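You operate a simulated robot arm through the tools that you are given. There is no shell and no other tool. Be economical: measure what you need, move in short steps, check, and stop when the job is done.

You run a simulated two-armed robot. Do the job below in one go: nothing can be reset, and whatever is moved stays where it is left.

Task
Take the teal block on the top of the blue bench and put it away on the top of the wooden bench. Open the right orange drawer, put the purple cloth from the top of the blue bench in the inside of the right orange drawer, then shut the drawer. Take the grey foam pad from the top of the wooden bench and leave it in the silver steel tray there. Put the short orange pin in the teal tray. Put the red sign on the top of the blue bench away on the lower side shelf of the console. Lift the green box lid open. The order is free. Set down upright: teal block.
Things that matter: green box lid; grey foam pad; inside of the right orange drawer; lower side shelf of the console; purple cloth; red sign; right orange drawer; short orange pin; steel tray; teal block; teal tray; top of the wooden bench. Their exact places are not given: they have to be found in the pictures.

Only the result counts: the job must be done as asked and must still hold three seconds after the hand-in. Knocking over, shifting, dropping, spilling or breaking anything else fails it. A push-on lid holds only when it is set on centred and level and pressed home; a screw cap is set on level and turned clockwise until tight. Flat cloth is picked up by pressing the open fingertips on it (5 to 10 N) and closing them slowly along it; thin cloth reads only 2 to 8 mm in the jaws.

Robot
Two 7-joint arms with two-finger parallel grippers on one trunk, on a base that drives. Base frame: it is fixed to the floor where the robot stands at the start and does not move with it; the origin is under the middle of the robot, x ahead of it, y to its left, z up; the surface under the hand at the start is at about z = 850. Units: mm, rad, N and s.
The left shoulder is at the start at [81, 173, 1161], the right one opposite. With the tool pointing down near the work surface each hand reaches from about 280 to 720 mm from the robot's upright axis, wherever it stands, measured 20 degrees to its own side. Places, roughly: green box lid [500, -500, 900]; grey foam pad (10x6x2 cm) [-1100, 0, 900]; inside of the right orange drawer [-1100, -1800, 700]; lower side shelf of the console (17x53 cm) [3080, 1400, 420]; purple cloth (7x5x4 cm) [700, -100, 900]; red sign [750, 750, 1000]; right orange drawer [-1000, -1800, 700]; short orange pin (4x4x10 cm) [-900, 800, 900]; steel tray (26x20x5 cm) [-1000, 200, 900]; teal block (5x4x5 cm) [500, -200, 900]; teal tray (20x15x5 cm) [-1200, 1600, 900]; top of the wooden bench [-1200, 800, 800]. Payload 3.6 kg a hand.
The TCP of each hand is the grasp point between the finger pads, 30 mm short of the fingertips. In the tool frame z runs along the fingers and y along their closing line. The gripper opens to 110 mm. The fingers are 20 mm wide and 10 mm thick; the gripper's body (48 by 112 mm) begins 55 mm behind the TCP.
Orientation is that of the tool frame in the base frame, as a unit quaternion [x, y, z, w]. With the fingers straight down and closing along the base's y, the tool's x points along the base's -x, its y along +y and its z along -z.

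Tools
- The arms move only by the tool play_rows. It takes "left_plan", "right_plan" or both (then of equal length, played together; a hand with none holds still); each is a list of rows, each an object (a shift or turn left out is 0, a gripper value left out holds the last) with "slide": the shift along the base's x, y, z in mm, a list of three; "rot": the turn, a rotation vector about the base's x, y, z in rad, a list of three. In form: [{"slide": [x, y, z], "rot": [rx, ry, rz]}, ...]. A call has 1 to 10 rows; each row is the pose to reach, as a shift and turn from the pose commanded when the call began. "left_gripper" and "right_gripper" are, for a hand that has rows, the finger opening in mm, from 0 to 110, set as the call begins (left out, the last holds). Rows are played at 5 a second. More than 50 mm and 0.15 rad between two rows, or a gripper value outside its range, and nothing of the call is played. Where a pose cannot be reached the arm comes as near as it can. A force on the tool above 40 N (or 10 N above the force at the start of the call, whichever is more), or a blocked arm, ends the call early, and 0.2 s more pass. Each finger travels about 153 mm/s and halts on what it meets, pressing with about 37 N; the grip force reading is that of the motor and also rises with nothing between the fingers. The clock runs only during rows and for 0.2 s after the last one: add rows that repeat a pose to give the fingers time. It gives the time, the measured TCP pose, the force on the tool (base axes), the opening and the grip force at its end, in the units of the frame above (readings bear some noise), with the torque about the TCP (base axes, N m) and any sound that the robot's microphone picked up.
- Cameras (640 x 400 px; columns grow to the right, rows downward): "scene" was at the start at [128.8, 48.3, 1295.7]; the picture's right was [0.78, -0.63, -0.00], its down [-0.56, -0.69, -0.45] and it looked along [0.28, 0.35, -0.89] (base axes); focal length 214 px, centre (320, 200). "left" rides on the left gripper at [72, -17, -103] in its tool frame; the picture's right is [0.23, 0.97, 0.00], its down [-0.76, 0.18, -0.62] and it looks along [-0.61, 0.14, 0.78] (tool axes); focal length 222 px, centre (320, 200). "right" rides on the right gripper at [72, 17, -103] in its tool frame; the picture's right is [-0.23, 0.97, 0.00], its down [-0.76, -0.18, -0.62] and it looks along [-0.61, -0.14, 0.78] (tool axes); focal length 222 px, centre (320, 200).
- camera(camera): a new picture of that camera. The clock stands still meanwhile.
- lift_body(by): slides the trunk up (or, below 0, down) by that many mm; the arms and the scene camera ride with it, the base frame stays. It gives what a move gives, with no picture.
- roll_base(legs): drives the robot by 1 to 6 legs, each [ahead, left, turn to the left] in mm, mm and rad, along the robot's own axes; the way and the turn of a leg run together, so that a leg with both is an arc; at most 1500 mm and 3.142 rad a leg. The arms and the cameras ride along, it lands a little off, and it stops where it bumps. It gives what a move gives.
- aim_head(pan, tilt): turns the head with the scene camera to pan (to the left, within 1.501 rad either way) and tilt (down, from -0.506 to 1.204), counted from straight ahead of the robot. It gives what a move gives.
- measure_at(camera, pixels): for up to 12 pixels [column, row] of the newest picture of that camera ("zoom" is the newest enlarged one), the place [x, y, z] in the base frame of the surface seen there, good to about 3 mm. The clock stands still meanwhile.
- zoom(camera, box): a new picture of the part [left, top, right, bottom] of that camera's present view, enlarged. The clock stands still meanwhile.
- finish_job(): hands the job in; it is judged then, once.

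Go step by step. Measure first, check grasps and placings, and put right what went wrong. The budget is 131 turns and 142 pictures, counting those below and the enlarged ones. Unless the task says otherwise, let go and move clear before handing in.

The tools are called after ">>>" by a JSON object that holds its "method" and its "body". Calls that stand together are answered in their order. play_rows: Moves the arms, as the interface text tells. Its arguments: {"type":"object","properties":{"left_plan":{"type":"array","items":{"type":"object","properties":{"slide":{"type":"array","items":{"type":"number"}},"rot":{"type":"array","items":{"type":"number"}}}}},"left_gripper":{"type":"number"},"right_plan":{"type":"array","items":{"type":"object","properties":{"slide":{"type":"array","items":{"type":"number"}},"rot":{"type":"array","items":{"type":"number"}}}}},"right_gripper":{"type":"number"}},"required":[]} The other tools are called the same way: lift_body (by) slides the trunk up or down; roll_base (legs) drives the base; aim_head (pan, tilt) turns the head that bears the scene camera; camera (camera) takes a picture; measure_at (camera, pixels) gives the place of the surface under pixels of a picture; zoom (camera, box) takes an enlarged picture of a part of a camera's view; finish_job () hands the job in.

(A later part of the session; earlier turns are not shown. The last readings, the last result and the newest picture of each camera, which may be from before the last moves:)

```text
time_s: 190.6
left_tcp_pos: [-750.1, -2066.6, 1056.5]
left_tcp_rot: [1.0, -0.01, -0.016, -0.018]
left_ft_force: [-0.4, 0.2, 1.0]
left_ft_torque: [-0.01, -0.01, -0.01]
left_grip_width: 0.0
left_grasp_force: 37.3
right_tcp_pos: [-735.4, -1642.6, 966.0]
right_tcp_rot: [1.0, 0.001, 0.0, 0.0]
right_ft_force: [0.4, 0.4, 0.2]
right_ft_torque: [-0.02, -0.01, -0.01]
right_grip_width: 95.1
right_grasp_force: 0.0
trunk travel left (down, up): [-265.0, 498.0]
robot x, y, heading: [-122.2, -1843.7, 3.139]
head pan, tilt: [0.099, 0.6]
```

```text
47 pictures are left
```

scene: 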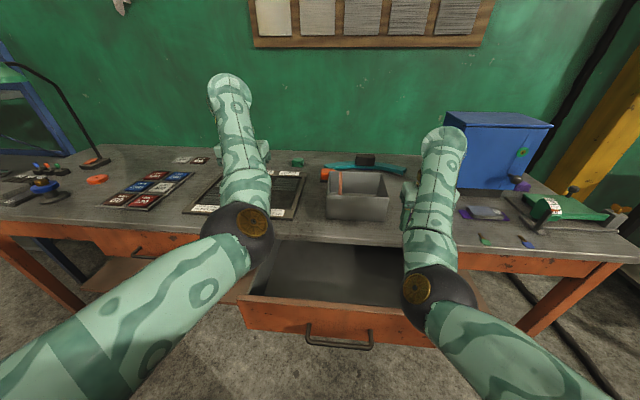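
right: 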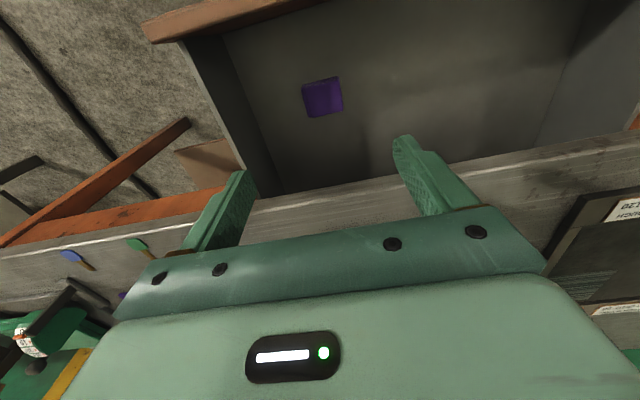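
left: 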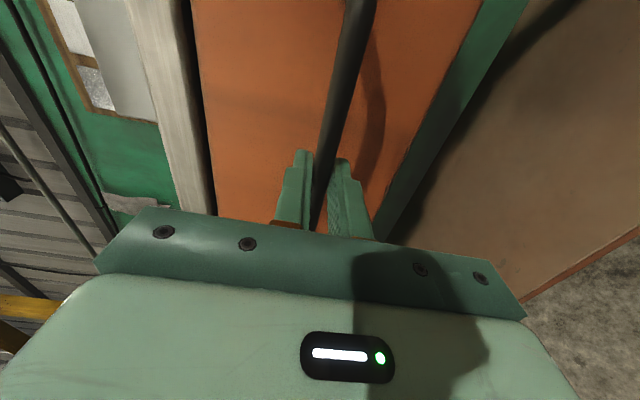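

The cloth lies in the drawer. Back off, move left to handle centre, close the right fingers and lower them in front of the handle.

>>> {"method": "roll_base", "body": {"legs": [[-205, 0, 0], [0, 122, 0]]}}

>>> {"method": "play_rows", "body": {"right_plan": [{"slide": [0, 0, -40]}, {"slide": [0, 0, -80]}, {"slide": [0, 0, -120]}, {"slide": [0, 0, -160]}, {"slide": [0, 0, -200]}, {"slide": [0, 0, -222]}, {"slide": [0, 0, -222]}], "right_gripper": 0}}

>>> {"method": "aim_head", "body": {"pan": 0.0, "tilt": 0.75}}

>>> {"method": "camera", "body": {"camera": "scene"}}

```text
time_s: 193.1
left_tcp_pos: [-539.1, -2194.7, 1055.7]
left_tcp_rot: [1.0, -0.006, -0.017, -0.019]
left_ft_force: [-0.4, -0.2, 0.0]
left_ft_torque: [0.06, -0.03, -0.01]
left_grip_width: 0.0
left_grasp_force: 36.5
right_tcp_pos: [-527.5, -1771.8, 965.4]
right_tcp_rot: [1.0, 0.004, -0.001, 0.0]
right_ft_force: [0.0, -0.5, 0.0]
right_ft_torque: [0.04, 0.02, 0.0]
right_grip_width: 94.9
right_grasp_force: 0.0
trunk travel left (down, up): [-265.0, 498.0]
robot x, y, heading: [90.4, -1966.8, -3.137]
head pan, tilt: [0.099, 0.6]
```

```text
time_s: 194.7
left_tcp_pos: [-538.7, -2193.4, 1056.2]
left_tcp_rot: [1.0, -0.006, -0.017, -0.019]
left_ft_force: [-0.7, 0.4, -0.4]
left_ft_torque: [-0.01, -0.01, 0.0]
left_grip_width: 0.0
left_grasp_force: 36.8
right_tcp_pos: [-526.1, -1769.3, 744.2]
right_tcp_rot: [1.0, 0.004, 0.0, 0.0]
right_ft_force: [0.1, 0.0, 0.6]
right_ft_torque: [0.01, 0.03, -0.04]
right_grip_width: 0.0
right_grasp_force: 36.9
trunk travel left (down, up): [-265.0, 498.0]
robot x, y, heading: [90.9, -1967.4, -3.137]
head pan, tilt: [0.099, 0.6]
```

```text
time_s: 195.4
left_tcp_pos: [-539.0, -2193.1, 1055.5]
left_tcp_rot: [1.0, -0.006, -0.016, -0.018]
left_ft_force: [0.0, -0.2, 0.5]
left_ft_torque: [0.0, 0.01, -0.01]
left_grip_width: 0.2
left_grasp_force: 36.7
right_tcp_pos: [-525.8, -1769.8, 744.3]
right_tcp_rot: [1.0, 0.004, 0.0, 0.001]
right_ft_force: [-0.9, -0.1, 1.0]
right_ft_torque: [-0.02, 0.03, -0.01]
right_grip_width: 0.0
right_grasp_force: 37.5
trunk travel left (down, up): [-265.0, 498.0]
robot x, y, heading: [91.0, -1962.8, -3.14]
head pan, tilt: [0.0, 0.75]
```

```text
46 pictures are left
```

scene: 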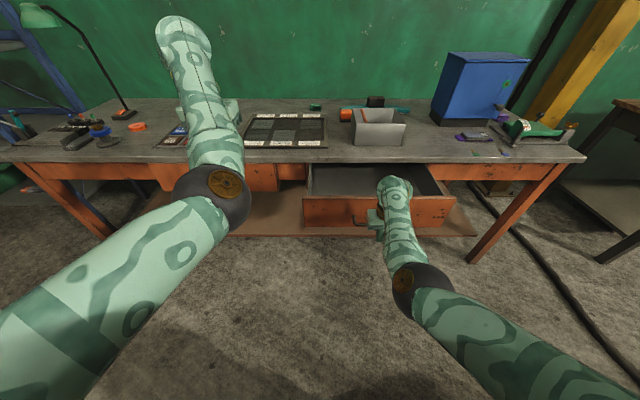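

Push the handle in by rolling ahead.

>>> {"method": "roll_base", "body": {"legs": [[235, 0, 0]]}}

>>> {"method": "camera", "body": {"camera": "scene"}}

```text
time_s: 197.2
left_tcp_pos: [-777.2, -2193.1, 1056.1]
left_tcp_rot: [1.0, -0.007, -0.015, -0.018]
left_ft_force: [-0.1, 0.7, -1.6]
left_ft_torque: [0.01, -0.01, 0.04]
left_grip_width: 0.1
left_grasp_force: 37.3
right_tcp_pos: [-763.7, -1768.7, 743.5]
right_tcp_rot: [1.0, 0.004, 0.001, 0.001]
right_ft_force: [-0.4, 0.0, -0.5]
right_ft_torque: [0.0, 0.0, -0.03]
right_grip_width: 0.0
right_grasp_force: 37.0
trunk travel left (down, up): [-265.0, 498.0]
robot x, y, heading: [-147.3, -1969.5, -3.139]
head pan, tilt: [0.0, 0.75]
```

```text
45 pictures are left
```

scene: 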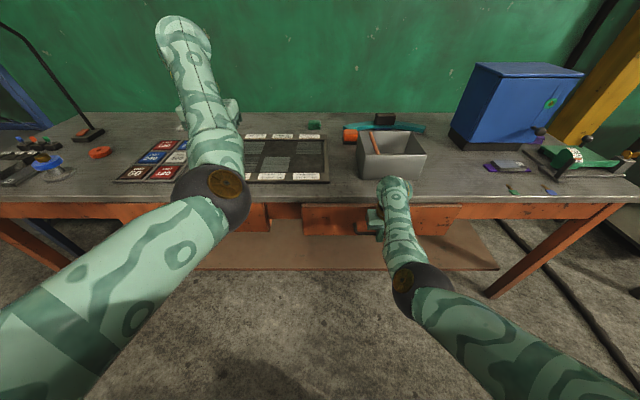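

Nearly shut. Finish the last ~20 mm with the arm under force watch.

>>> {"method": "play_rows", "body": {"right_plan": [{"slide": [-8, 0, 0]}, {"slide": [-14, 0, 0]}, {"slide": [-19, 0, 0]}, {"slide": [-24, 0, 0]}, {"slide": [-28, 0, 0]}, {"slide": [-32, 0, 0]}]}}

>>> {"method": "zoom", "body": {"camera": "scene", "box": [230, 180, 490, 260]}}

>>> {"method": "measure_at", "body": {"camera": "scene", "pixels": [[320, 220], [340, 222], [440, 220], [430, 212], [200, 212], [520, 210]]}}

```text
time_s: 198.3
left_tcp_pos: [-773.3, -2192.5, 1057.6]
left_tcp_rot: [1.0, -0.009, -0.017, -0.018]
left_ft_force: [-0.4, 0.3, -0.2]
left_ft_torque: [0.02, -0.01, -0.01]
left_grip_width: 0.2
left_grasp_force: 37.4
right_tcp_pos: [-779.8, -1768.8, 741.6]
right_tcp_rot: [1.0, 0.006, 0.008, 0.0]
right_ft_force: [19.0, 0.7, 9.0]
right_ft_torque: [0.04, -0.13, -0.04]
right_grip_width: 0.0
right_grasp_force: 36.9
trunk travel left (down, up): [-265.0, 498.0]
robot x, y, heading: [-147.5, -1967.6, 3.146]
head pan, tilt: [0.0, 0.75]
stopped in row 5 (right hand): the force on the tool passed its limit at 46 N (the readings are from after the stop); the commanded pose is now the measured one
```

```text
2.46 times, centred on (360, 220) of scene
```

zoom: 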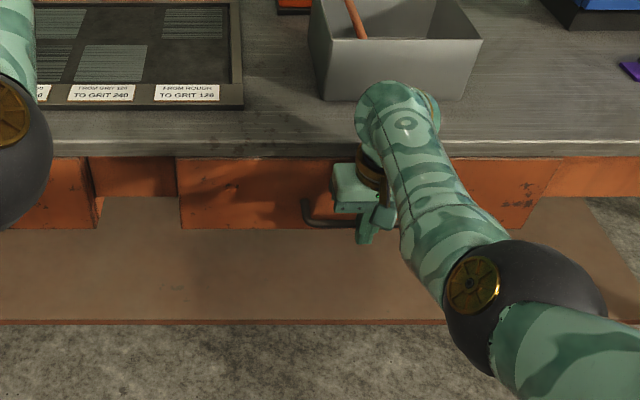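

```text
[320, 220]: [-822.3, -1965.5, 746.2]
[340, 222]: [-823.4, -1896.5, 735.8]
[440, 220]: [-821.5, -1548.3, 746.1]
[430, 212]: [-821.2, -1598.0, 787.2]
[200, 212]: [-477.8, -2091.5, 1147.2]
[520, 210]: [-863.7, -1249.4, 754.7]
```

The push met the stop at TCP −780 (front ≈ −838): shut. Roll back and verify.

>>> {"method": "roll_base", "body": {"legs": [[-120, 0, 0]]}}

>>> {"method": "play_rows", "body": {"right_plan": [{"slide": [0, 10, 40]}, {"slide": [0, 20, 80]}, {"slide": [0, 30, 120]}, {"slide": [0, 40, 160]}, {"slide": [0, 50, 200]}, {"slide": [0, 60, 240]}, {"slide": [0, 70, 280]}, {"slide": [10, 80, 320]}]}}

>>> {"method": "camera", "body": {"camera": "scene"}}

>>> {"method": "measure_at", "body": {"camera": "scene", "pixels": [[330, 205], [345, 210], [400, 203], [430, 205], [280, 200], [470, 200]]}}

```text
time_s: 199.5
left_tcp_pos: [-654.7, -2193.4, 1057.1]
left_tcp_rot: [1.0, -0.007, -0.017, -0.018]
left_ft_force: [0.8, 0.2, -0.2]
left_ft_torque: [0.03, 0.01, -0.01]
left_grip_width: 0.1
left_grasp_force: 36.1
right_tcp_pos: [-663.5, -1770.3, 741.7]
right_tcp_rot: [1.0, 0.006, 0.006, 0.0]
right_ft_force: [-0.4, -0.3, 0.8]
right_ft_torque: [-0.01, -0.01, -0.03]
right_grip_width: 0.2
right_grasp_force: 37.1
trunk travel left (down, up): [-265.0, 498.0]
robot x, y, heading: [-30.2, -1970.1, -3.137]
head pan, tilt: [0.0, 0.75]
```

```text
time_s: 201.3
left_tcp_pos: [-655.3, -2194.4, 1056.8]
left_tcp_rot: [1.0, -0.007, -0.016, -0.018]
left_ft_force: [-0.1, -1.1, 0.1]
left_ft_torque: [0.0, 0.06, -0.02]
left_grip_width: 0.2
left_grasp_force: 37.1
right_tcp_pos: [-653.8, -1689.4, 1059.6]
right_tcp_rot: [1.0, 0.007, 0.008, -0.002]
right_ft_force: [-0.1, 0.2, 0.7]
right_ft_torque: [-0.01, 0.02, 0.03]
right_grip_width: 0.0
right_grasp_force: 37.2
trunk travel left (down, up): [-265.0, 498.0]
robot x, y, heading: [-28.6, -1968.9, -3.137]
head pan, tilt: [0.0, 0.75]
```

```text
43 pictures are left
```

scene: 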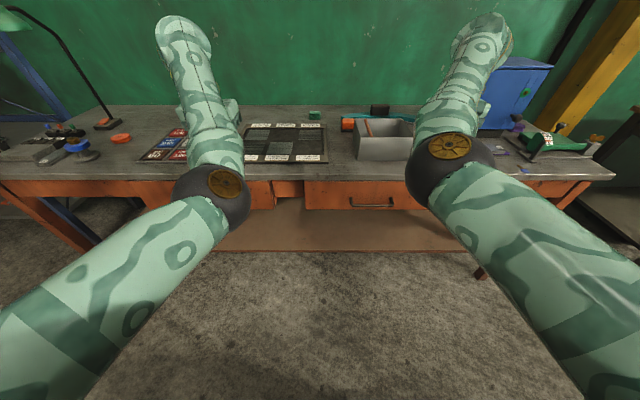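

```text
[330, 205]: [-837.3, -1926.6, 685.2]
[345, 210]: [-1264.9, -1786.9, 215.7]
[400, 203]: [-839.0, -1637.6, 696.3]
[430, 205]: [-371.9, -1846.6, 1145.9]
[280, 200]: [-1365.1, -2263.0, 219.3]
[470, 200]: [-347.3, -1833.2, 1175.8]
```

Drawer front is back at x=−837. Now restore the left arm's posture with an inward-low sweep.

>>> {"method": "play_rows", "body": {"left_plan": [{"slide": [20, 40, -15]}, {"slide": [40, 80, -35]}, {"slide": [65, 120, -55]}, {"slide": [90, 160, -75]}, {"slide": [115, 200, -90]}, {"slide": [140, 225, -100]}, {"slide": [165, 235, -100]}, {"slide": [180, 205, -90]}, {"slide": [180, 160, -75]}, {"slide": [180, 115, -60]}]}}

>>> {"method": "play_rows", "body": {"left_plan": [{"slide": [0, -40, 15]}, {"slide": [0, -80, 30]}, {"slide": [0, -120, 50]}, {"slide": [0, -120, 50]}]}}

>>> {"method": "camera", "body": {"camera": "scene"}}

```text
refused: row 3 steps farther than a row can; nothing moved
```

```text
time_s: 202.3
left_tcp_pos: [-656.3, -2312.4, 1105.8]
left_tcp_rot: [1.0, -0.008, -0.016, -0.018]
left_ft_force: [-0.1, 0.6, 0.3]
left_ft_torque: [0.02, 0.02, 0.01]
left_grip_width: 0.1
left_grasp_force: 38.2
right_tcp_pos: [-654.8, -1688.8, 1059.6]
right_tcp_rot: [1.0, 0.007, 0.007, -0.001]
right_ft_force: [-0.2, -0.2, -0.3]
right_ft_torque: [-0.03, 0.01, 0.01]
right_grip_width: 0.1
right_grasp_force: 37.2
trunk travel left (down, up): [-265.0, 498.0]
robot x, y, heading: [-28.3, -1966.1, -3.141]
head pan, tilt: [0.0, 0.75]
```

```text
42 pictures are left
```

scene: 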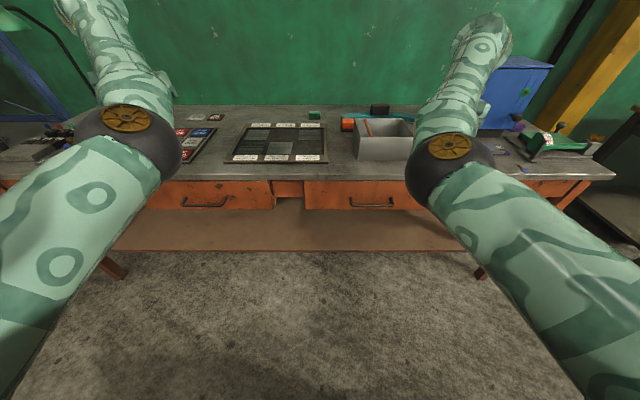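

Arm responds well. Retract both hands a bit for travel, then drive along the aisle and turn to the blue bench.

>>> {"method": "play_rows", "body": {"left_plan": [{"slide": [30, 20, -5]}, {"slide": [60, 40, -10]}, {"slide": [90, 60, -15]}, {"slide": [120, 80, -20]}, {"slide": [150, 100, -20]}], "right_plan": [{"slide": [30, -5, 10]}, {"slide": [60, -10, 20]}, {"slide": [90, -15, 30]}, {"slide": [120, -20, 30]}, {"slide": [150, -20, 30]}]}}

>>> {"method": "roll_base", "body": {"legs": [[150, 0, 0], [0, -1400, 0], [0, -1050, 0]]}}

>>> {"method": "roll_base", "body": {"legs": [[0, 0, -1.57], [0, 0, -1.57]]}}

>>> {"method": "aim_head", "body": {"pan": 0.2, "tilt": 0.6}}

>>> {"method": "camera", "body": {"camera": "scene"}}

```text
time_s: 203.5
left_tcp_pos: [-579.4, -2302.6, 1092.5]
left_tcp_rot: [1.0, -0.007, -0.016, -0.017]
left_ft_force: [-0.2, -0.5, 0.4]
left_ft_torque: [0.03, 0.01, -0.02]
left_grip_width: 0.0
left_grasp_force: 36.8
left hand out of reach, approached as far as the arm can: row 2, 3, 4, 5
right_tcp_pos: [-580.1, -1634.8, 1099.2]
right_tcp_rot: [1.0, 0.007, 0.007, -0.001]
right_ft_force: [-0.1, 0.5, -0.6]
right_ft_torque: [0.0, 0.03, -0.04]
right_grip_width: 0.1
right_grasp_force: 37.1
right hand out of reach, approached as far as the arm can: row 1, 2, 3, 4, 5
trunk travel left (down, up): [-265.0, 498.0]
robot x, y, heading: [-25.4, -1970.2, -3.14]
head pan, tilt: [0.0, 0.75]
```

```text
time_s: 216.6
left_tcp_pos: [-734.3, 165.9, 1092.6]
left_tcp_rot: [1.0, -0.005, -0.016, -0.018]
left_ft_force: [-0.2, 0.5, 0.3]
left_ft_torque: [-0.03, 0.01, 0.0]
left_grip_width: 0.1
left_grasp_force: 37.1
right_tcp_pos: [-738.7, 831.9, 1098.9]
right_tcp_rot: [1.0, 0.009, 0.007, 0.0]
right_ft_force: [0.2, 0.2, 0.6]
right_ft_torque: [-0.01, 0.02, -0.02]
right_grip_width: 0.0
right_grasp_force: 37.1
trunk travel left (down, up): [-265.0, 498.0]
robot x, y, heading: [-185.8, 500.3, -3.137]
head pan, tilt: [0.0, 0.75]
```

```text
time_s: 224.7
left_tcp_pos: [373.8, 827.8, 1092.5]
left_tcp_rot: [0.014, 1.0, -0.019, 0.015]
left_ft_force: [-1.2, -0.1, 0.9]
left_ft_torque: [-0.01, 0.01, -0.02]
left_grip_width: 0.0
left_grasp_force: 36.5
right_tcp_pos: [362.5, 162.2, 1099.7]
right_tcp_rot: [0.0, 1.0, 0.0, -0.007]
right_ft_force: [-0.4, -0.3, 0.6]
right_ft_torque: [-0.01, 0.01, -0.01]
right_grip_width: 0.1
right_grasp_force: 37.0
trunk travel left (down, up): [-265.0, 498.0]
robot x, y, heading: [-183.9, 501.8, -0.012]
head pan, tilt: [0.0, 0.75]
```

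```text
time_s: 225.4
left_tcp_pos: [372.1, 830.0, 1092.7]
left_tcp_rot: [0.015, 1.0, -0.018, 0.016]
left_ft_force: [-0.2, -0.8, -0.2]
left_ft_torque: [-0.03, -0.02, -0.02]
left_grip_width: 0.0
left_grasp_force: 36.8
right_tcp_pos: [364.1, 162.2, 1099.2]
right_tcp_rot: [0.001, 1.0, 0.0, -0.007]
right_ft_force: [-0.5, 0.1, 0.3]
right_ft_torque: [-0.04, -0.01, 0.02]
right_grip_width: 0.3
right_grasp_force: 37.4
trunk travel left (down, up): [-265.0, 498.0]
robot x, y, heading: [-188.4, 502.6, -0.014]
head pan, tilt: [0.201, 0.6]
```

```text
41 pictures are left
```

scene: 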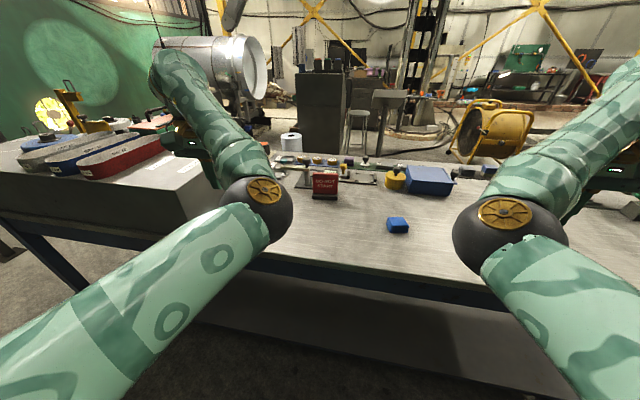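

The sign is at (325,185). Zoom and measure it.

>>> {"method": "zoom", "body": {"camera": "scene", "box": [280, 140, 420, 240]}}

>>> {"method": "measure_at", "body": {"camera": "zoom", "pixels": [[150, 158], [268, 158], [145, 245], [262, 265], [205, 200], [160, 285], [240, 285], [200, 155], [210, 275]]}}

```text
4.00 times, centred on (350, 190) of scene
```

zoom: 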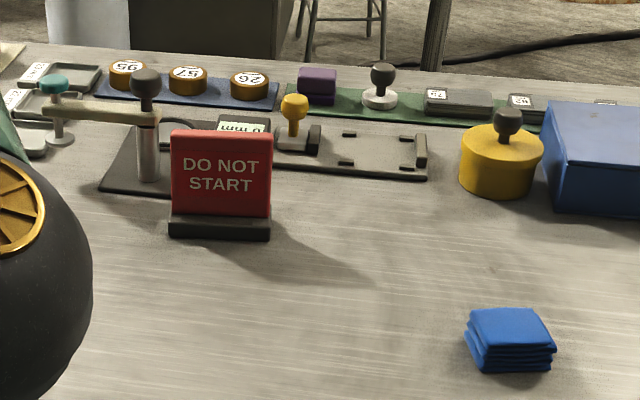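

```text
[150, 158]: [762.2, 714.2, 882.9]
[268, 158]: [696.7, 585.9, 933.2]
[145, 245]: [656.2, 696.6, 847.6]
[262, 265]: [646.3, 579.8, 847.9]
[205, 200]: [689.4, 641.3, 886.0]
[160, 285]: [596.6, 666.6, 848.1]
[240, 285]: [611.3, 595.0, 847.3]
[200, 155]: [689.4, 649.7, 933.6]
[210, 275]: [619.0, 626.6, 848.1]
```

Restore the left arm's elbow-out posture first with an inward-low sweep.

>>> {"method": "play_rows", "body": {"left_plan": [{"slide": [-5, -40, -10]}, {"slide": [-10, -80, -20]}, {"slide": [-15, -120, -30]}, {"slide": [-20, -160, -40]}, {"slide": [-25, -200, -50]}, {"slide": [-30, -240, -60]}, {"slide": [-35, -280, -75]}, {"slide": [-40, -320, -90]}, {"slide": [-45, -350, -110]}, {"slide": [-45, -350, -125]}]}}

>>> {"method": "play_rows", "body": {"left_plan": [{"slide": [-15, 30, -5]}, {"slide": [-30, 65, 0]}, {"slide": [-45, 100, 10]}, {"slide": [-45, 140, 25]}, {"slide": [-45, 180, 40]}, {"slide": [-45, 220, 60]}]}}

>>> {"method": "camera", "body": {"camera": "scene"}}

```text
time_s: 227.6
left_tcp_pos: [368.3, 460.2, 969.9]
left_tcp_rot: [0.01, 0.998, -0.038, 0.048]
left_ft_force: [-0.9, -0.2, 0.0]
left_ft_torque: [-0.03, 0.01, 0.01]
left_grip_width: 0.2
left_grasp_force: 37.6
left hand out of reach, approached as far as the arm can: row 1, 2, 3, 4, 5, 6, 7, 8, 9, 10
right_tcp_pos: [364.3, 164.9, 1100.5]
right_tcp_rot: [0.0, 1.0, -0.002, -0.007]
right_ft_force: [0.7, 1.6, -0.3]
right_ft_torque: [-0.07, -0.02, 0.03]
right_grip_width: 0.0
right_grasp_force: 37.2
trunk travel left (down, up): [-265.0, 498.0]
robot x, y, heading: [-182.3, 502.3, -0.016]
head pan, tilt: [0.201, 0.6]
```

```text
time_s: 229.0
left_tcp_pos: [279.8, 701.6, 1024.5]
left_tcp_rot: [0.014, 1.0, -0.02, 0.016]
left_ft_force: [0.8, 0.3, -0.2]
left_ft_torque: [-0.02, 0.02, 0.02]
left_grip_width: 0.1
left_grasp_force: 37.3
right_tcp_pos: [362.3, 162.8, 1099.8]
right_tcp_rot: [0.0, 1.0, -0.001, -0.007]
right_ft_force: [-0.7, 0.3, 0.1]
right_ft_torque: [0.0, -0.03, 0.06]
right_grip_width: 0.3
right_grasp_force: 37.0
trunk travel left (down, up): [-265.0, 498.0]
robot x, y, heading: [-183.2, 502.2, -0.013]
head pan, tilt: [0.201, 0.6]
```

```text
39 pictures are left
```

scene: 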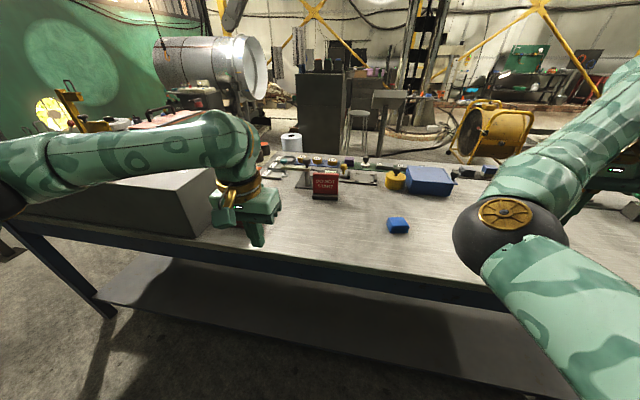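

Left arm restored. Yaw the tool by 90° and open, then roll close to the bench.

>>> {"method": "play_rows", "body": {"left_plan": [{"slide": [0, -5, 5], "rot": [0, 0, 0.14]}, {"slide": [0, -10, 10], "rot": [0, 0, 0.28]}, {"slide": [0, -15, 15], "rot": [0, 0, 0.42]}, {"slide": [0, -20, 20], "rot": [0, 0, 0.56]}, {"slide": [0, -25, 25], "rot": [0, 0, 0.7]}, {"slide": [0, -30, 30], "rot": [0, 0, 0.84]}, {"slide": [0, -35, 35], "rot": [0, 0, 0.98]}, {"slide": [0, -40, 40], "rot": [0, 0, 1.12]}, {"slide": [0, -45, 45], "rot": [0, 0, 1.26]}, {"slide": [0, -50, 50], "rot": [0, 0, 1.4]}], "left_gripper": 70}}

>>> {"method": "play_rows", "body": {"left_plan": [{"slide": [0, 0, 0], "rot": [0.02, 0.02, 0.1]}, {"slide": [0, 0, 0], "rot": [0.03, 0.03, 0.2]}]}}

>>> {"method": "roll_base", "body": {"legs": [[215, -40, 0.012]]}}

>>> {"method": "camera", "body": {"camera": "left"}}

```text
time_s: 231.2
left_tcp_pos: [283.1, 649.7, 1077.4]
left_tcp_rot: [-0.634, 0.773, -0.003, 0.025]
left_ft_force: [-0.7, -0.5, 0.8]
left_ft_torque: [0.01, -0.01, -0.04]
left_grip_width: 69.8
left_grasp_force: 0.1
right_tcp_pos: [364.0, 161.2, 1099.1]
right_tcp_rot: [0.0, 1.0, 0.0, -0.008]
right_ft_force: [-0.4, -0.4, -0.6]
right_ft_torque: [-0.02, 0.01, -0.01]
right_grip_width: 0.0
right_grasp_force: 37.0
trunk travel left (down, up): [-265.0, 498.0]
robot x, y, heading: [-186.1, 499.4, -0.015]
head pan, tilt: [0.201, 0.6]
```

```text
time_s: 231.8
left_tcp_pos: [282.9, 648.4, 1077.8]
left_tcp_rot: [0.707, -0.706, -0.02, -0.022]
left_ft_force: [0.2, 0.1, 0.5]
left_ft_torque: [0.03, 0.01, 0.01]
left_grip_width: 70.1
left_grasp_force: 0.0
right_tcp_pos: [363.2, 161.4, 1099.0]
right_tcp_rot: [0.0, 1.0, 0.0, -0.007]
right_ft_force: [-0.3, -0.3, 0.7]
right_ft_torque: [0.02, -0.01, 0.0]
right_grip_width: 0.0
right_grasp_force: 37.3
trunk travel left (down, up): [-265.0, 498.0]
robot x, y, heading: [-180.2, 502.1, -0.011]
head pan, tilt: [0.201, 0.6]
```

```text
time_s: 233.5
left_tcp_pos: [498.5, 613.7, 1077.2]
left_tcp_rot: [0.711, -0.702, -0.02, -0.022]
left_ft_force: [0.2, -0.7, 0.3]
left_ft_torque: [-0.02, 0.03, 0.0]
left_grip_width: 69.9
left_grasp_force: 0.1
right_tcp_pos: [586.7, 128.5, 1098.4]
right_tcp_rot: [-0.007, 1.0, 0.0, -0.007]
right_ft_force: [0.3, 0.1, -0.9]
right_ft_torque: [0.0, 0.03, -0.01]
right_grip_width: 0.2
right_grasp_force: 36.7
trunk travel left (down, up): [-265.0, 498.0]
robot x, y, heading: [34.4, 457.6, -0.002]
head pan, tilt: [0.201, 0.6]
```

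```text
38 pictures are left
```

left: 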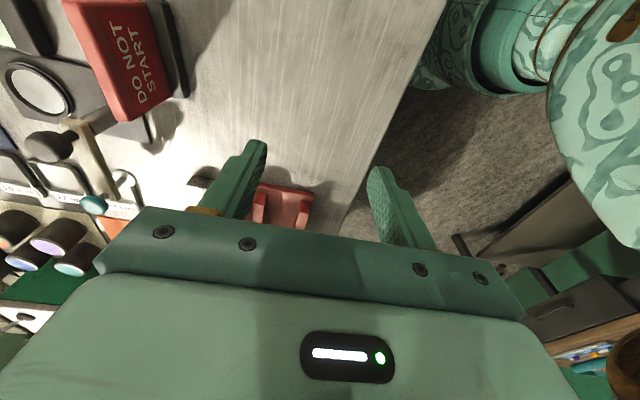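

>>> {"method": "play_rows", "body": {"left_plan": [{"slide": [40, 0, 0]}, {"slide": [80, -5, 0]}, {"slide": [120, -10, -10]}, {"slide": [150, -10, -20]}, {"slide": [180, -10, -25]}]}}

>>> {"method": "camera", "body": {"camera": "left"}}

>>> {"method": "camera", "body": {"camera": "scene"}}

```text
time_s: 234.7
left_tcp_pos: [679.0, 602.9, 1052.4]
left_tcp_rot: [0.712, -0.702, -0.021, -0.021]
left_ft_force: [1.2, 0.3, 0.0]
left_ft_torque: [0.04, -0.01, 0.02]
left_grip_width: 70.2
left_grasp_force: 0.1
right_tcp_pos: [586.2, 127.4, 1097.0]
right_tcp_rot: [-0.007, 1.0, 0.0, -0.007]
right_ft_force: [0.3, 0.0, -0.2]
right_ft_torque: [0.0, 0.0, 0.02]
right_grip_width: 0.0
right_grasp_force: 37.1
trunk travel left (down, up): [-265.0, 498.0]
robot x, y, heading: [30.9, 462.4, 0.005]
head pan, tilt: [0.201, 0.6]
```

```text
37 pictures are left
```

left: 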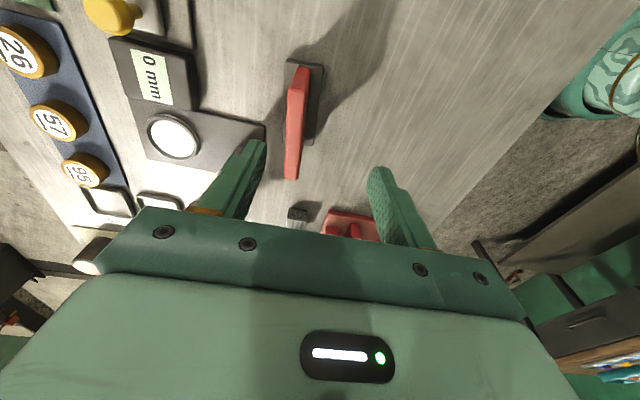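

```text
36 pictures are left
```

scene: 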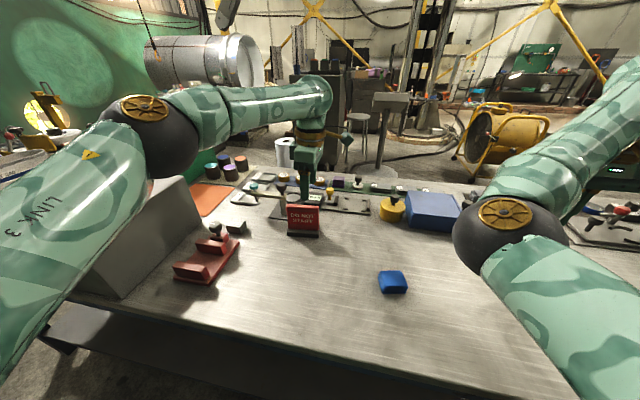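

>>> {"method": "measure_at", "body": {"camera": "left", "pixels": [[301, 72], [299, 100], [297, 125], [294, 150], [290, 172], [318, 90], [310, 140], [240, 140], [210, 130], [298, 212]]}}

```text
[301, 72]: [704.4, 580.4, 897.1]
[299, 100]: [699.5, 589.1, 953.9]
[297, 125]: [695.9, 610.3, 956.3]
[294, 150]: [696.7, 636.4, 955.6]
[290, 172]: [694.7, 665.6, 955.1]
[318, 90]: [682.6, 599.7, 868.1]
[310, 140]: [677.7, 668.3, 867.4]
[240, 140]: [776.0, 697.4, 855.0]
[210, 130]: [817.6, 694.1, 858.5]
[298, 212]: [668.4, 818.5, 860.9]
```

Sign board top edge: x≈697, y 585–667, z 955. Lower over its middle with fingers on both faces.

>>> {"method": "play_rows", "body": {"left_plan": [{"slide": [9, 12, -20]}, {"slide": [18, 25, -40]}, {"slide": [18, 25, -75]}, {"slide": [18, 25, -105]}, {"slide": [18, 25, -122]}, {"slide": [18, 25, -122]}], "left_gripper": 56}}

>>> {"method": "camera", "body": {"camera": "left"}}

```text
time_s: 236.1
left_tcp_pos: [694.9, 632.2, 930.8]
left_tcp_rot: [0.711, -0.702, -0.019, -0.022]
left_ft_force: [0.2, 0.5, 0.1]
left_ft_torque: [0.02, 0.02, -0.03]
left_grip_width: 56.1
left_grasp_force: 0.0
right_tcp_pos: [585.9, 128.6, 1098.5]
right_tcp_rot: [-0.008, 1.0, 0.0, -0.007]
right_ft_force: [-0.4, 0.0, 0.4]
right_ft_torque: [-0.02, -0.01, 0.01]
right_grip_width: 0.0
right_grasp_force: 37.3
trunk travel left (down, up): [-265.0, 498.0]
robot x, y, heading: [33.7, 461.3, -0.001]
head pan, tilt: [0.201, 0.6]
```

```text
35 pictures are left
```

left: 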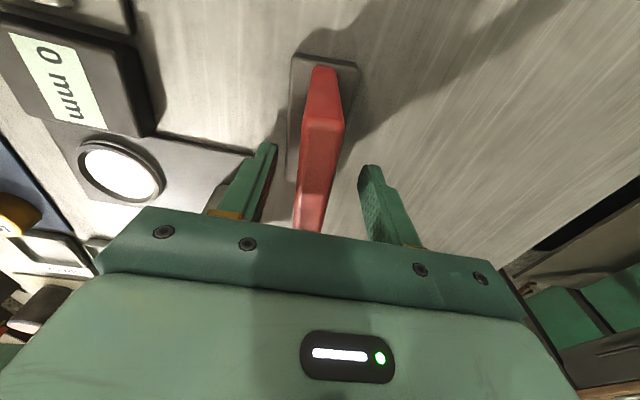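

Board is between the fingers. Close and lift.

>>> {"method": "play_rows", "body": {"left_plan": [{"slide": [0, 0, 0]}, {"slide": [0, 0, 0]}, {"slide": [0, 0, 0]}, {"slide": [0, 0, 0]}], "left_gripper": 2}}

>>> {"method": "play_rows", "body": {"left_plan": [{"slide": [0, 0, 20]}, {"slide": [0, 0, 50]}, {"slide": [0, 0, 90]}, {"slide": [-10, 0, 130]}, {"slide": [-40, 0, 160]}, {"slide": [-80, 0, 180]}, {"slide": [-120, 0, 185]}, {"slide": [-160, 0, 185]}]}}

>>> {"method": "camera", "body": {"camera": "left"}}

```text
time_s: 237.1
left_tcp_pos: [694.6, 632.8, 931.1]
left_tcp_rot: [0.712, -0.702, -0.019, -0.022]
left_ft_force: [0.9, -0.2, -0.4]
left_ft_torque: [0.02, -0.01, 0.04]
left_grip_width: 15.6
left_grasp_force: 37.1
right_tcp_pos: [584.1, 128.9, 1099.7]
right_tcp_rot: [-0.007, 1.0, 0.0, -0.008]
right_ft_force: [0.0, 0.5, 0.1]
right_ft_torque: [0.0, -0.03, -0.02]
right_grip_width: 0.1
right_grasp_force: 36.5
trunk travel left (down, up): [-265.0, 498.0]
robot x, y, heading: [30.4, 460.2, -0.002]
head pan, tilt: [0.201, 0.6]
```

```text
time_s: 238.9
left_tcp_pos: [534.5, 627.9, 1114.2]
left_tcp_rot: [0.712, -0.702, -0.019, -0.023]
left_ft_force: [-0.6, -0.6, -1.9]
left_ft_torque: [0.0, -0.02, 0.02]
left_grip_width: 15.7
left_grasp_force: 37.2
right_tcp_pos: [585.3, 129.7, 1099.9]
right_tcp_rot: [-0.007, 1.0, 0.0, -0.007]
right_ft_force: [-0.5, 0.2, 0.3]
right_ft_torque: [-0.01, 0.0, -0.02]
right_grip_width: 0.4
right_grasp_force: 37.0
trunk travel left (down, up): [-265.0, 498.0]
robot x, y, heading: [34.7, 456.4, 0.0]
head pan, tilt: [0.201, 0.6]
```

```text
34 pictures are left
```

left: 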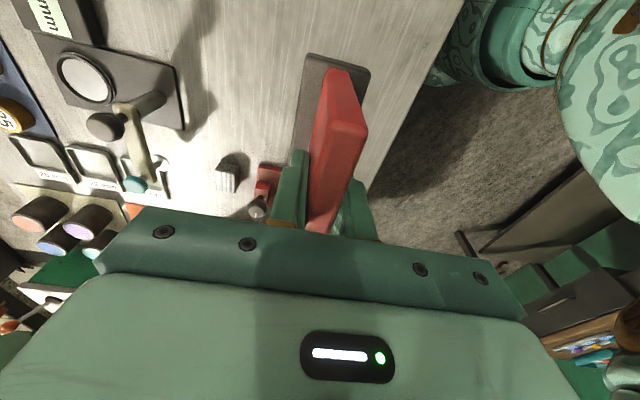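

The sign is held with its base. Now look for the console and a route: left side and straight ahead.

>>> {"method": "roll_base", "body": {"legs": [[-230, 0, 0]]}}

>>> {"method": "aim_head", "body": {"pan": 0.75, "tilt": 0.25}}

>>> {"method": "camera", "body": {"camera": "scene"}}

>>> {"method": "aim_head", "body": {"pan": 0.1, "tilt": 0.2}}

>>> {"method": "zoom", "body": {"camera": "scene", "box": [0, 0, 640, 400]}}

```text
time_s: 240.6
left_tcp_pos: [305.0, 627.4, 1113.1]
left_tcp_rot: [0.711, -0.702, -0.019, -0.022]
left_ft_force: [-0.7, -0.3, -1.6]
left_ft_torque: [0.02, -0.01, 0.02]
left_grip_width: 15.5
left_grasp_force: 37.1
right_tcp_pos: [354.5, 127.7, 1099.6]
right_tcp_rot: [-0.006, 1.0, 0.0, -0.006]
right_ft_force: [0.5, 1.3, -0.3]
right_ft_torque: [0.02, -0.02, -0.03]
right_grip_width: 0.2
right_grasp_force: 36.5
trunk travel left (down, up): [-265.0, 498.0]
robot x, y, heading: [-198.0, 459.9, 0.003]
head pan, tilt: [0.201, 0.6]
```

```text
time_s: 241.6
left_tcp_pos: [306.8, 626.7, 1114.6]
left_tcp_rot: [0.711, -0.703, -0.02, -0.022]
left_ft_force: [0.1, 1.3, -1.6]
left_ft_torque: [0.02, -0.02, 0.03]
left_grip_width: 15.7
left_grasp_force: 36.8
right_tcp_pos: [356.3, 127.9, 1097.8]
right_tcp_rot: [-0.006, 1.0, 0.0, -0.007]
right_ft_force: [-1.1, 0.1, 0.9]
right_ft_torque: [-0.01, -0.02, 0.05]
right_grip_width: 0.1
right_grasp_force: 36.6
trunk travel left (down, up): [-265.0, 498.0]
robot x, y, heading: [-196.0, 461.4, -0.001]
head pan, tilt: [0.75, 0.25]
```

```text
33 pictures are left
```

scene: 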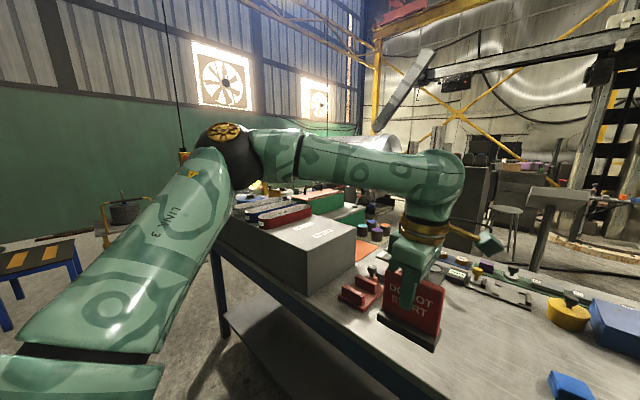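

```text
time_s: 242.6
left_tcp_pos: [304.7, 627.6, 1113.5]
left_tcp_rot: [0.711, -0.702, -0.02, -0.022]
left_ft_force: [-0.2, -0.1, -0.9]
left_ft_torque: [-0.02, -0.02, 0.0]
left_grip_width: 15.6
left_grasp_force: 37.3
right_tcp_pos: [356.8, 127.7, 1099.8]
right_tcp_rot: [-0.006, 1.0, -0.001, -0.006]
right_ft_force: [-0.5, 0.0, 0.0]
right_ft_torque: [-0.02, -0.02, -0.04]
right_grip_width: 0.0
right_grasp_force: 36.6
trunk travel left (down, up): [-265.0, 498.0]
robot x, y, heading: [-195.4, 465.0, 0.002]
head pan, tilt: [0.099, 0.201]
```

```text
1.00 times, centred on (320, 200) of scene (not enlarged: the box is as wide or as high as the picture)
```

zoom: 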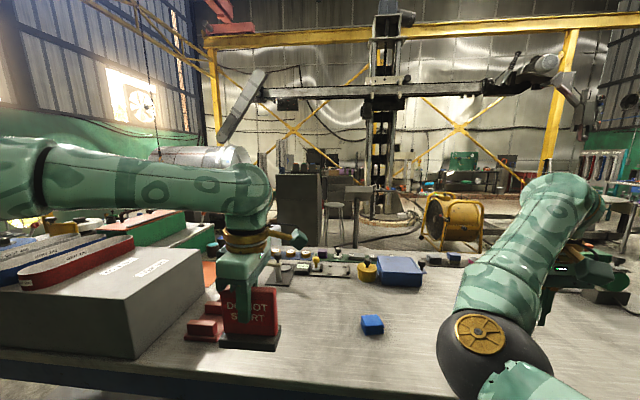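

The console should be the dark cabinet near (298,205). Measure the obstacles for routing.

>>> {"method": "measure_at", "body": {"camera": "scene", "pixels": [[290, 230], [298, 180], [320, 205], [352, 190], [336, 215], [455, 235], [432, 210], [405, 245], [500, 210], [440, 268], [150, 158], [380, 215]]}}

>>> {"method": "zoom", "body": {"camera": "scene", "box": [240, 140, 400, 250]}}

```text
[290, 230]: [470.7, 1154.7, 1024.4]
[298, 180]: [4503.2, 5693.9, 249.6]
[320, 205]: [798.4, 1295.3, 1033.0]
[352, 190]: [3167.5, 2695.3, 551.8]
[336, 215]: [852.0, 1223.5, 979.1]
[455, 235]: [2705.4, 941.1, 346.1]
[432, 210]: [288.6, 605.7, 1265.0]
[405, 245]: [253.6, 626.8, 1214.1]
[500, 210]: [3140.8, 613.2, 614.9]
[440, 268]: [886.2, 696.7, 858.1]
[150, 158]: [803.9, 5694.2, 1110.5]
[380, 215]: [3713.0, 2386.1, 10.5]
```

```text
3.64 times, centred on (320, 195) of scene
```

zoom: 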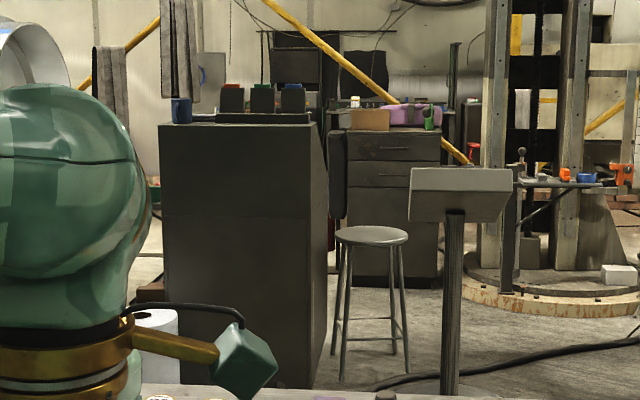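

>>> {"method": "measure_at", "body": {"camera": "zoom", "pixels": [[165, 130], [310, 130], [310, 380], [165, 370], [325, 250], [370, 235], [345, 372], [405, 345], [460, 200], [450, 385], [600, 350], [500, 290]]}}

>>> {"method": "camera", "body": {"camera": "scene"}}

>>> {"method": "measure_at", "body": {"camera": "scene", "pixels": [[440, 240], [475, 240], [430, 205], [405, 240], [490, 230], [380, 250], [595, 250], [420, 230], [200, 160], [300, 120], [470, 180]]}}

```text
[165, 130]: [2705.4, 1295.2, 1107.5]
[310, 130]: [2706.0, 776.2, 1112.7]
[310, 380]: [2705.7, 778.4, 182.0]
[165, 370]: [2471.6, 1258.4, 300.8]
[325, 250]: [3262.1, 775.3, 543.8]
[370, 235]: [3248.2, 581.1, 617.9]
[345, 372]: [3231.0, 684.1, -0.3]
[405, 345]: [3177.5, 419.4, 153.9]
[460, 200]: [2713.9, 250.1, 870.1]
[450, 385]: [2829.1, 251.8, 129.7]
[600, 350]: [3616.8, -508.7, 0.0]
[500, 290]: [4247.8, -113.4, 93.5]
```

```text
30 pictures are left
```

scene: 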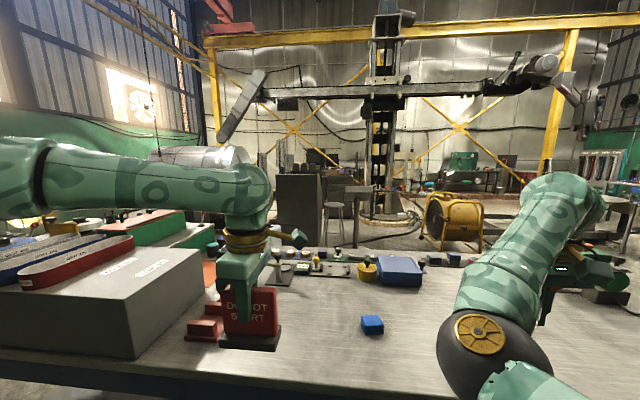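

```text
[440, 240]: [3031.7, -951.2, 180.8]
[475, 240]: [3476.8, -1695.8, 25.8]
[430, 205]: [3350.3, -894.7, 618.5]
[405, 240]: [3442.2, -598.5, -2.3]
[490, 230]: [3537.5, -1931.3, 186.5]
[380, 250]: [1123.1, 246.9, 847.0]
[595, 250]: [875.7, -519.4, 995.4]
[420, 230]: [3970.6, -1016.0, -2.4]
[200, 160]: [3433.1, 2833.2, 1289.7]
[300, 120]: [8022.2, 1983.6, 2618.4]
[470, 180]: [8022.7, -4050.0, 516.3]
```

The console spans x 2705–3262, y 776–1295; its shelf must be on its +y side (x≈3080, y≈1400, z 420). Check the passage round the left end of the bench.

>>> {"method": "aim_head", "body": {"pan": 0.95, "tilt": 0.45}}

>>> {"method": "roll_base", "body": {"legs": [[0, 500, 0]]}}

>>> {"method": "camera", "body": {"camera": "scene"}}

```text
time_s: 243.8
left_tcp_pos: [306.3, 628.0, 1113.8]
left_tcp_rot: [0.71, -0.703, -0.02, -0.022]
left_ft_force: [-0.9, -0.5, -1.2]
left_ft_torque: [0.01, -0.02, 0.0]
left_grip_width: 15.7
left_grasp_force: 36.5
right_tcp_pos: [357.2, 127.3, 1099.0]
right_tcp_rot: [-0.006, 1.0, 0.0, -0.007]
right_ft_force: [0.4, 0.2, -0.1]
right_ft_torque: [0.0, 0.03, -0.01]
right_grip_width: 0.3
right_grasp_force: 37.1
trunk travel left (down, up): [-265.0, 498.0]
robot x, y, heading: [-198.6, 459.1, 0.006]
head pan, tilt: [0.949, 0.45]
```

```text
time_s: 246.7
left_tcp_pos: [306.9, 1125.4, 1114.2]
left_tcp_rot: [0.71, -0.704, -0.02, -0.022]
left_ft_force: [-0.5, 0.5, -0.7]
left_ft_torque: [-0.03, -0.04, -0.01]
left_grip_width: 15.5
left_grasp_force: 37.1
right_tcp_pos: [357.0, 624.7, 1100.2]
right_tcp_rot: [-0.005, 1.0, -0.001, -0.007]
right_ft_force: [-0.5, 0.5, 0.7]
right_ft_torque: [0.01, -0.03, 0.03]
right_grip_width: 0.1
right_grasp_force: 37.5
trunk travel left (down, up): [-265.0, 498.0]
robot x, y, heading: [-196.8, 964.2, -0.001]
head pan, tilt: [0.949, 0.45]
```

```text
29 pictures are left
```

scene: 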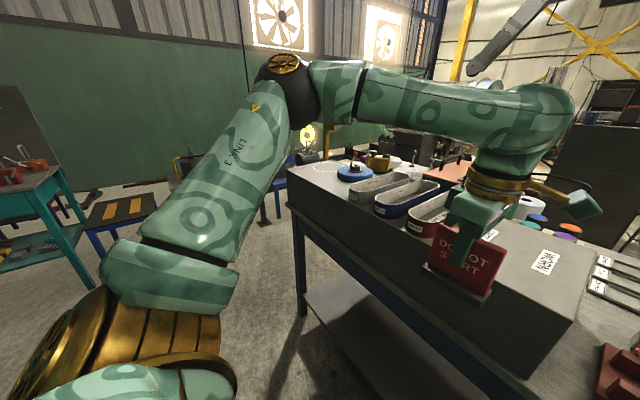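

>>> {"method": "measure_at", "body": {"camera": "scene", "pixels": [[300, 305], [292, 190], [345, 165], [120, 215], [150, 235], [95, 285], [262, 220], [280, 215], [185, 170], [30, 265], [255, 260], [440, 140]]}}

```text
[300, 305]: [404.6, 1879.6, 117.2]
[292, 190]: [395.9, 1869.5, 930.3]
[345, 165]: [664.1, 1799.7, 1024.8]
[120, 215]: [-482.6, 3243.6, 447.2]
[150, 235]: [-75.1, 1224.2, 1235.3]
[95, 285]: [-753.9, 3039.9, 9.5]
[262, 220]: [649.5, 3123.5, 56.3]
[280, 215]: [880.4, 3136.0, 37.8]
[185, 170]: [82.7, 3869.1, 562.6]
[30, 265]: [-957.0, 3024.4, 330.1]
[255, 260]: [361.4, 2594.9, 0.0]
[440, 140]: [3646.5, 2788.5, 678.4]
```

The bench ends at y≈1880; passage is free to y≈3100. Drive around its left end.

>>> {"method": "roll_base", "body": {"legs": [[-20, 1450, 0], [1400, 0, 0]]}}

>>> {"method": "aim_head", "body": {"pan": -0.35, "tilt": 0.45}}

>>> {"method": "camera", "body": {"camera": "scene"}}

```text
time_s: 260.3
left_tcp_pos: [1654.6, 2604.0, 1114.6]
left_tcp_rot: [0.723, -0.691, -0.019, -0.022]
left_ft_force: [0.6, 0.1, -1.1]
left_ft_torque: [0.01, -0.02, 0.01]
left_grip_width: 15.8
left_grasp_force: 36.9
right_tcp_pos: [1721.0, 2106.0, 1098.6]
right_tcp_rot: [-0.022, 1.0, 0.0, -0.007]
right_ft_force: [0.6, -0.4, 0.4]
right_ft_torque: [-0.03, 0.02, -0.01]
right_grip_width: 0.0
right_grasp_force: 37.0
trunk travel left (down, up): [-265.0, 498.0]
robot x, y, heading: [1157.9, 2421.1, 0.035]
head pan, tilt: [0.949, 0.45]
```

```text
time_s: 261.8
left_tcp_pos: [1654.2, 2603.4, 1113.9]
left_tcp_rot: [0.723, -0.69, -0.02, -0.021]
left_ft_force: [0.4, 0.8, -1.1]
left_ft_torque: [0.01, 0.0, 0.0]
left_grip_width: 15.6
left_grasp_force: 37.3
right_tcp_pos: [1720.5, 2106.2, 1098.9]
right_tcp_rot: [-0.022, 1.0, 0.0, -0.007]
right_ft_force: [0.0, -0.7, 0.0]
right_ft_torque: [-0.02, -0.01, 0.01]
right_grip_width: 0.0
right_grasp_force: 37.2
trunk travel left (down, up): [-265.0, 498.0]
robot x, y, heading: [1158.7, 2421.7, 0.033]
head pan, tilt: [-0.351, 0.45]
```

```text
28 pictures are left
```

scene: 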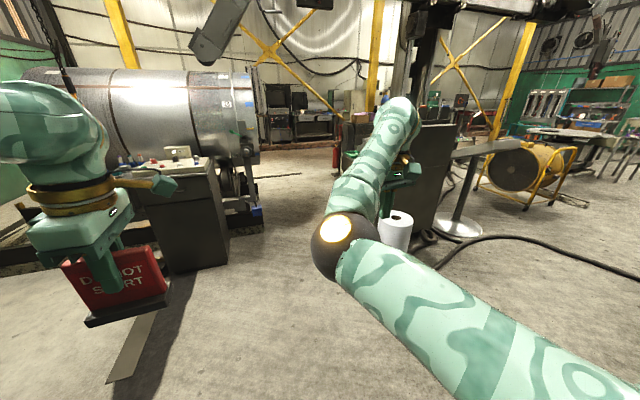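

>>> {"method": "measure_at", "body": {"camera": "scene", "pixels": [[185, 230], [165, 170], [215, 255], [397, 235], [430, 160], [435, 215], [345, 165], [290, 200], [280, 240], [240, 205], [410, 190], [455, 235]]}}

>>> {"method": "zoom", "body": {"camera": "scene", "box": [300, 90, 520, 260]}}

```text
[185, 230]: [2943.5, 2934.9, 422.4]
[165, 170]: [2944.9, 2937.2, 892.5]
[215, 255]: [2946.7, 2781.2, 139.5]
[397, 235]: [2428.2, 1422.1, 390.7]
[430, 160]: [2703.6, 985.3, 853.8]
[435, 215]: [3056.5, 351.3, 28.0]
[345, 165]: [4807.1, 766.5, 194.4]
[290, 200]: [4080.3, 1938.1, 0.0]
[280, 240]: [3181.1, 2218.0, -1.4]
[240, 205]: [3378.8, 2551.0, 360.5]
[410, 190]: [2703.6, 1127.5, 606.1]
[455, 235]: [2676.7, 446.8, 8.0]
```

```text
2.35 times, centred on (410, 175) of scene
```

zoom: 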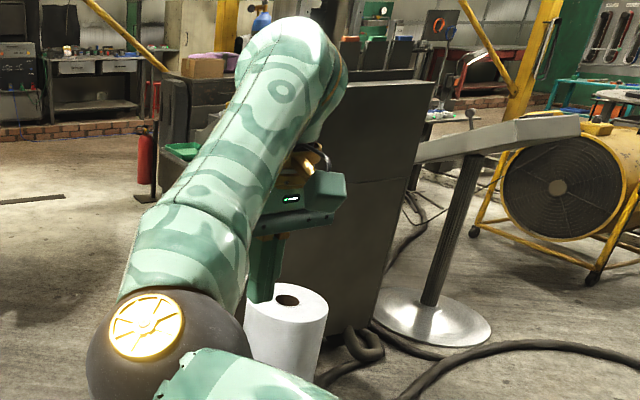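

Aisle between is clear. Drive to about (2920, 2250) and turn to face the console's side.

>>> {"method": "roll_base", "body": {"legs": [[870, -200, -0.033], [880, 0, 0], [0, 0, -1.57]]}}

>>> {"method": "aim_head", "body": {"pan": 0.05, "tilt": 0.6}}

>>> {"method": "camera", "body": {"camera": "scene"}}

```text
time_s: 269.8
left_tcp_pos: [3262.9, 2373.6, 1118.1]
left_tcp_rot: [-0.703, 0.711, 0.02, 0.012]
left_ft_force: [-35.4, -0.1, 9.5]
left_ft_torque: [0.49, 2.21, 0.74]
left_grip_width: 24.1
left_grasp_force: 36.8
right_tcp_pos: [3314.4, 1879.1, 1102.6]
right_tcp_rot: [0.001, 1.0, -0.001, -0.003]
right_ft_force: [0.3, 0.0, -0.1]
right_ft_torque: [0.03, -0.01, 0.0]
right_grip_width: 0.1
right_grasp_force: 37.3
trunk travel left (down, up): [-265.0, 498.0]
robot x, y, heading: [2773.8, 2219.0, -0.016]
head pan, tilt: [-0.351, 0.45]
stopped in leg 2: the force on the tool passed its limit at 51 N (the readings are from after the stop); the commanded pose is now the measured one
```

```text
time_s: 270.7
left_tcp_pos: [3264.6, 2373.0, 1118.5]
left_tcp_rot: [-0.705, 0.709, 0.02, 0.011]
left_ft_force: [-42.0, 0.7, 10.2]
left_ft_torque: [0.28, 2.27, 0.9]
left_grip_width: 24.9
left_grasp_force: 36.7
right_tcp_pos: [3314.8, 1877.7, 1102.9]
right_tcp_rot: [0.001, 1.0, 0.0, -0.003]
right_ft_force: [0.7, 0.6, 0.1]
right_ft_torque: [-0.01, 0.01, -0.01]
right_grip_width: 0.0
right_grasp_force: 37.1
trunk travel left (down, up): [-265.0, 498.0]
robot x, y, heading: [2771.0, 2218.5, -0.016]
head pan, tilt: [0.051, 0.6]
```

```text
26 pictures are left
```

scene: 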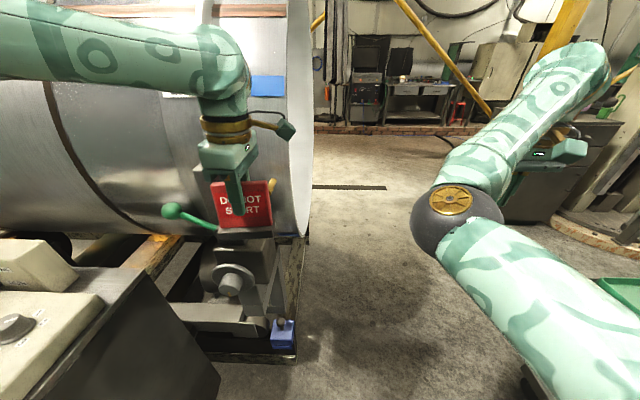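

The sign touched the big drum's end machine. Back off 200 and check the sign.

>>> {"method": "roll_base", "body": {"legs": [[-220, 0, 0]]}}

>>> {"method": "camera", "body": {"camera": "scene"}}

>>> {"method": "camera", "body": {"camera": "left"}}

```text
time_s: 272.4
left_tcp_pos: [3048.7, 2377.2, 1113.7]
left_tcp_rot: [-0.703, 0.71, 0.02, 0.012]
left_ft_force: [0.5, 0.0, -0.8]
left_ft_torque: [0.01, -0.05, -0.01]
left_grip_width: 16.0
left_grasp_force: 37.1
right_tcp_pos: [3093.7, 1880.8, 1100.7]
right_tcp_rot: [0.002, 1.0, -0.002, -0.006]
right_ft_force: [0.6, 0.2, 0.7]
right_ft_torque: [0.01, -0.06, 0.0]
right_grip_width: 0.0
right_grasp_force: 36.6
trunk travel left (down, up): [-265.0, 498.0]
robot x, y, heading: [2551.8, 2225.2, -0.02]
head pan, tilt: [0.051, 0.6]
```

```text
25 pictures are left
```

scene: 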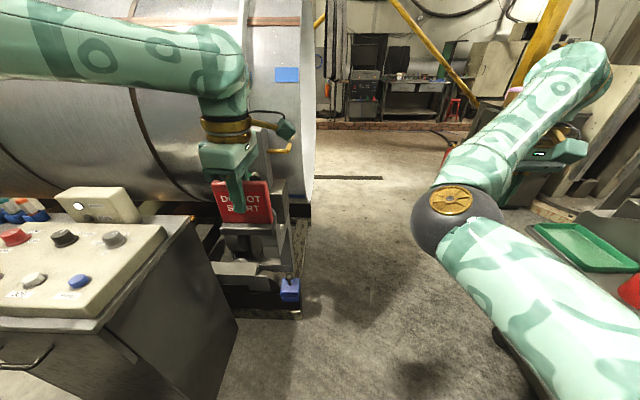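

```text
24 pictures are left
```

left: 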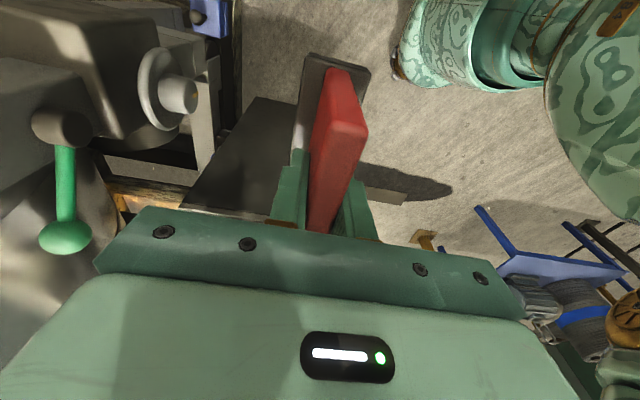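

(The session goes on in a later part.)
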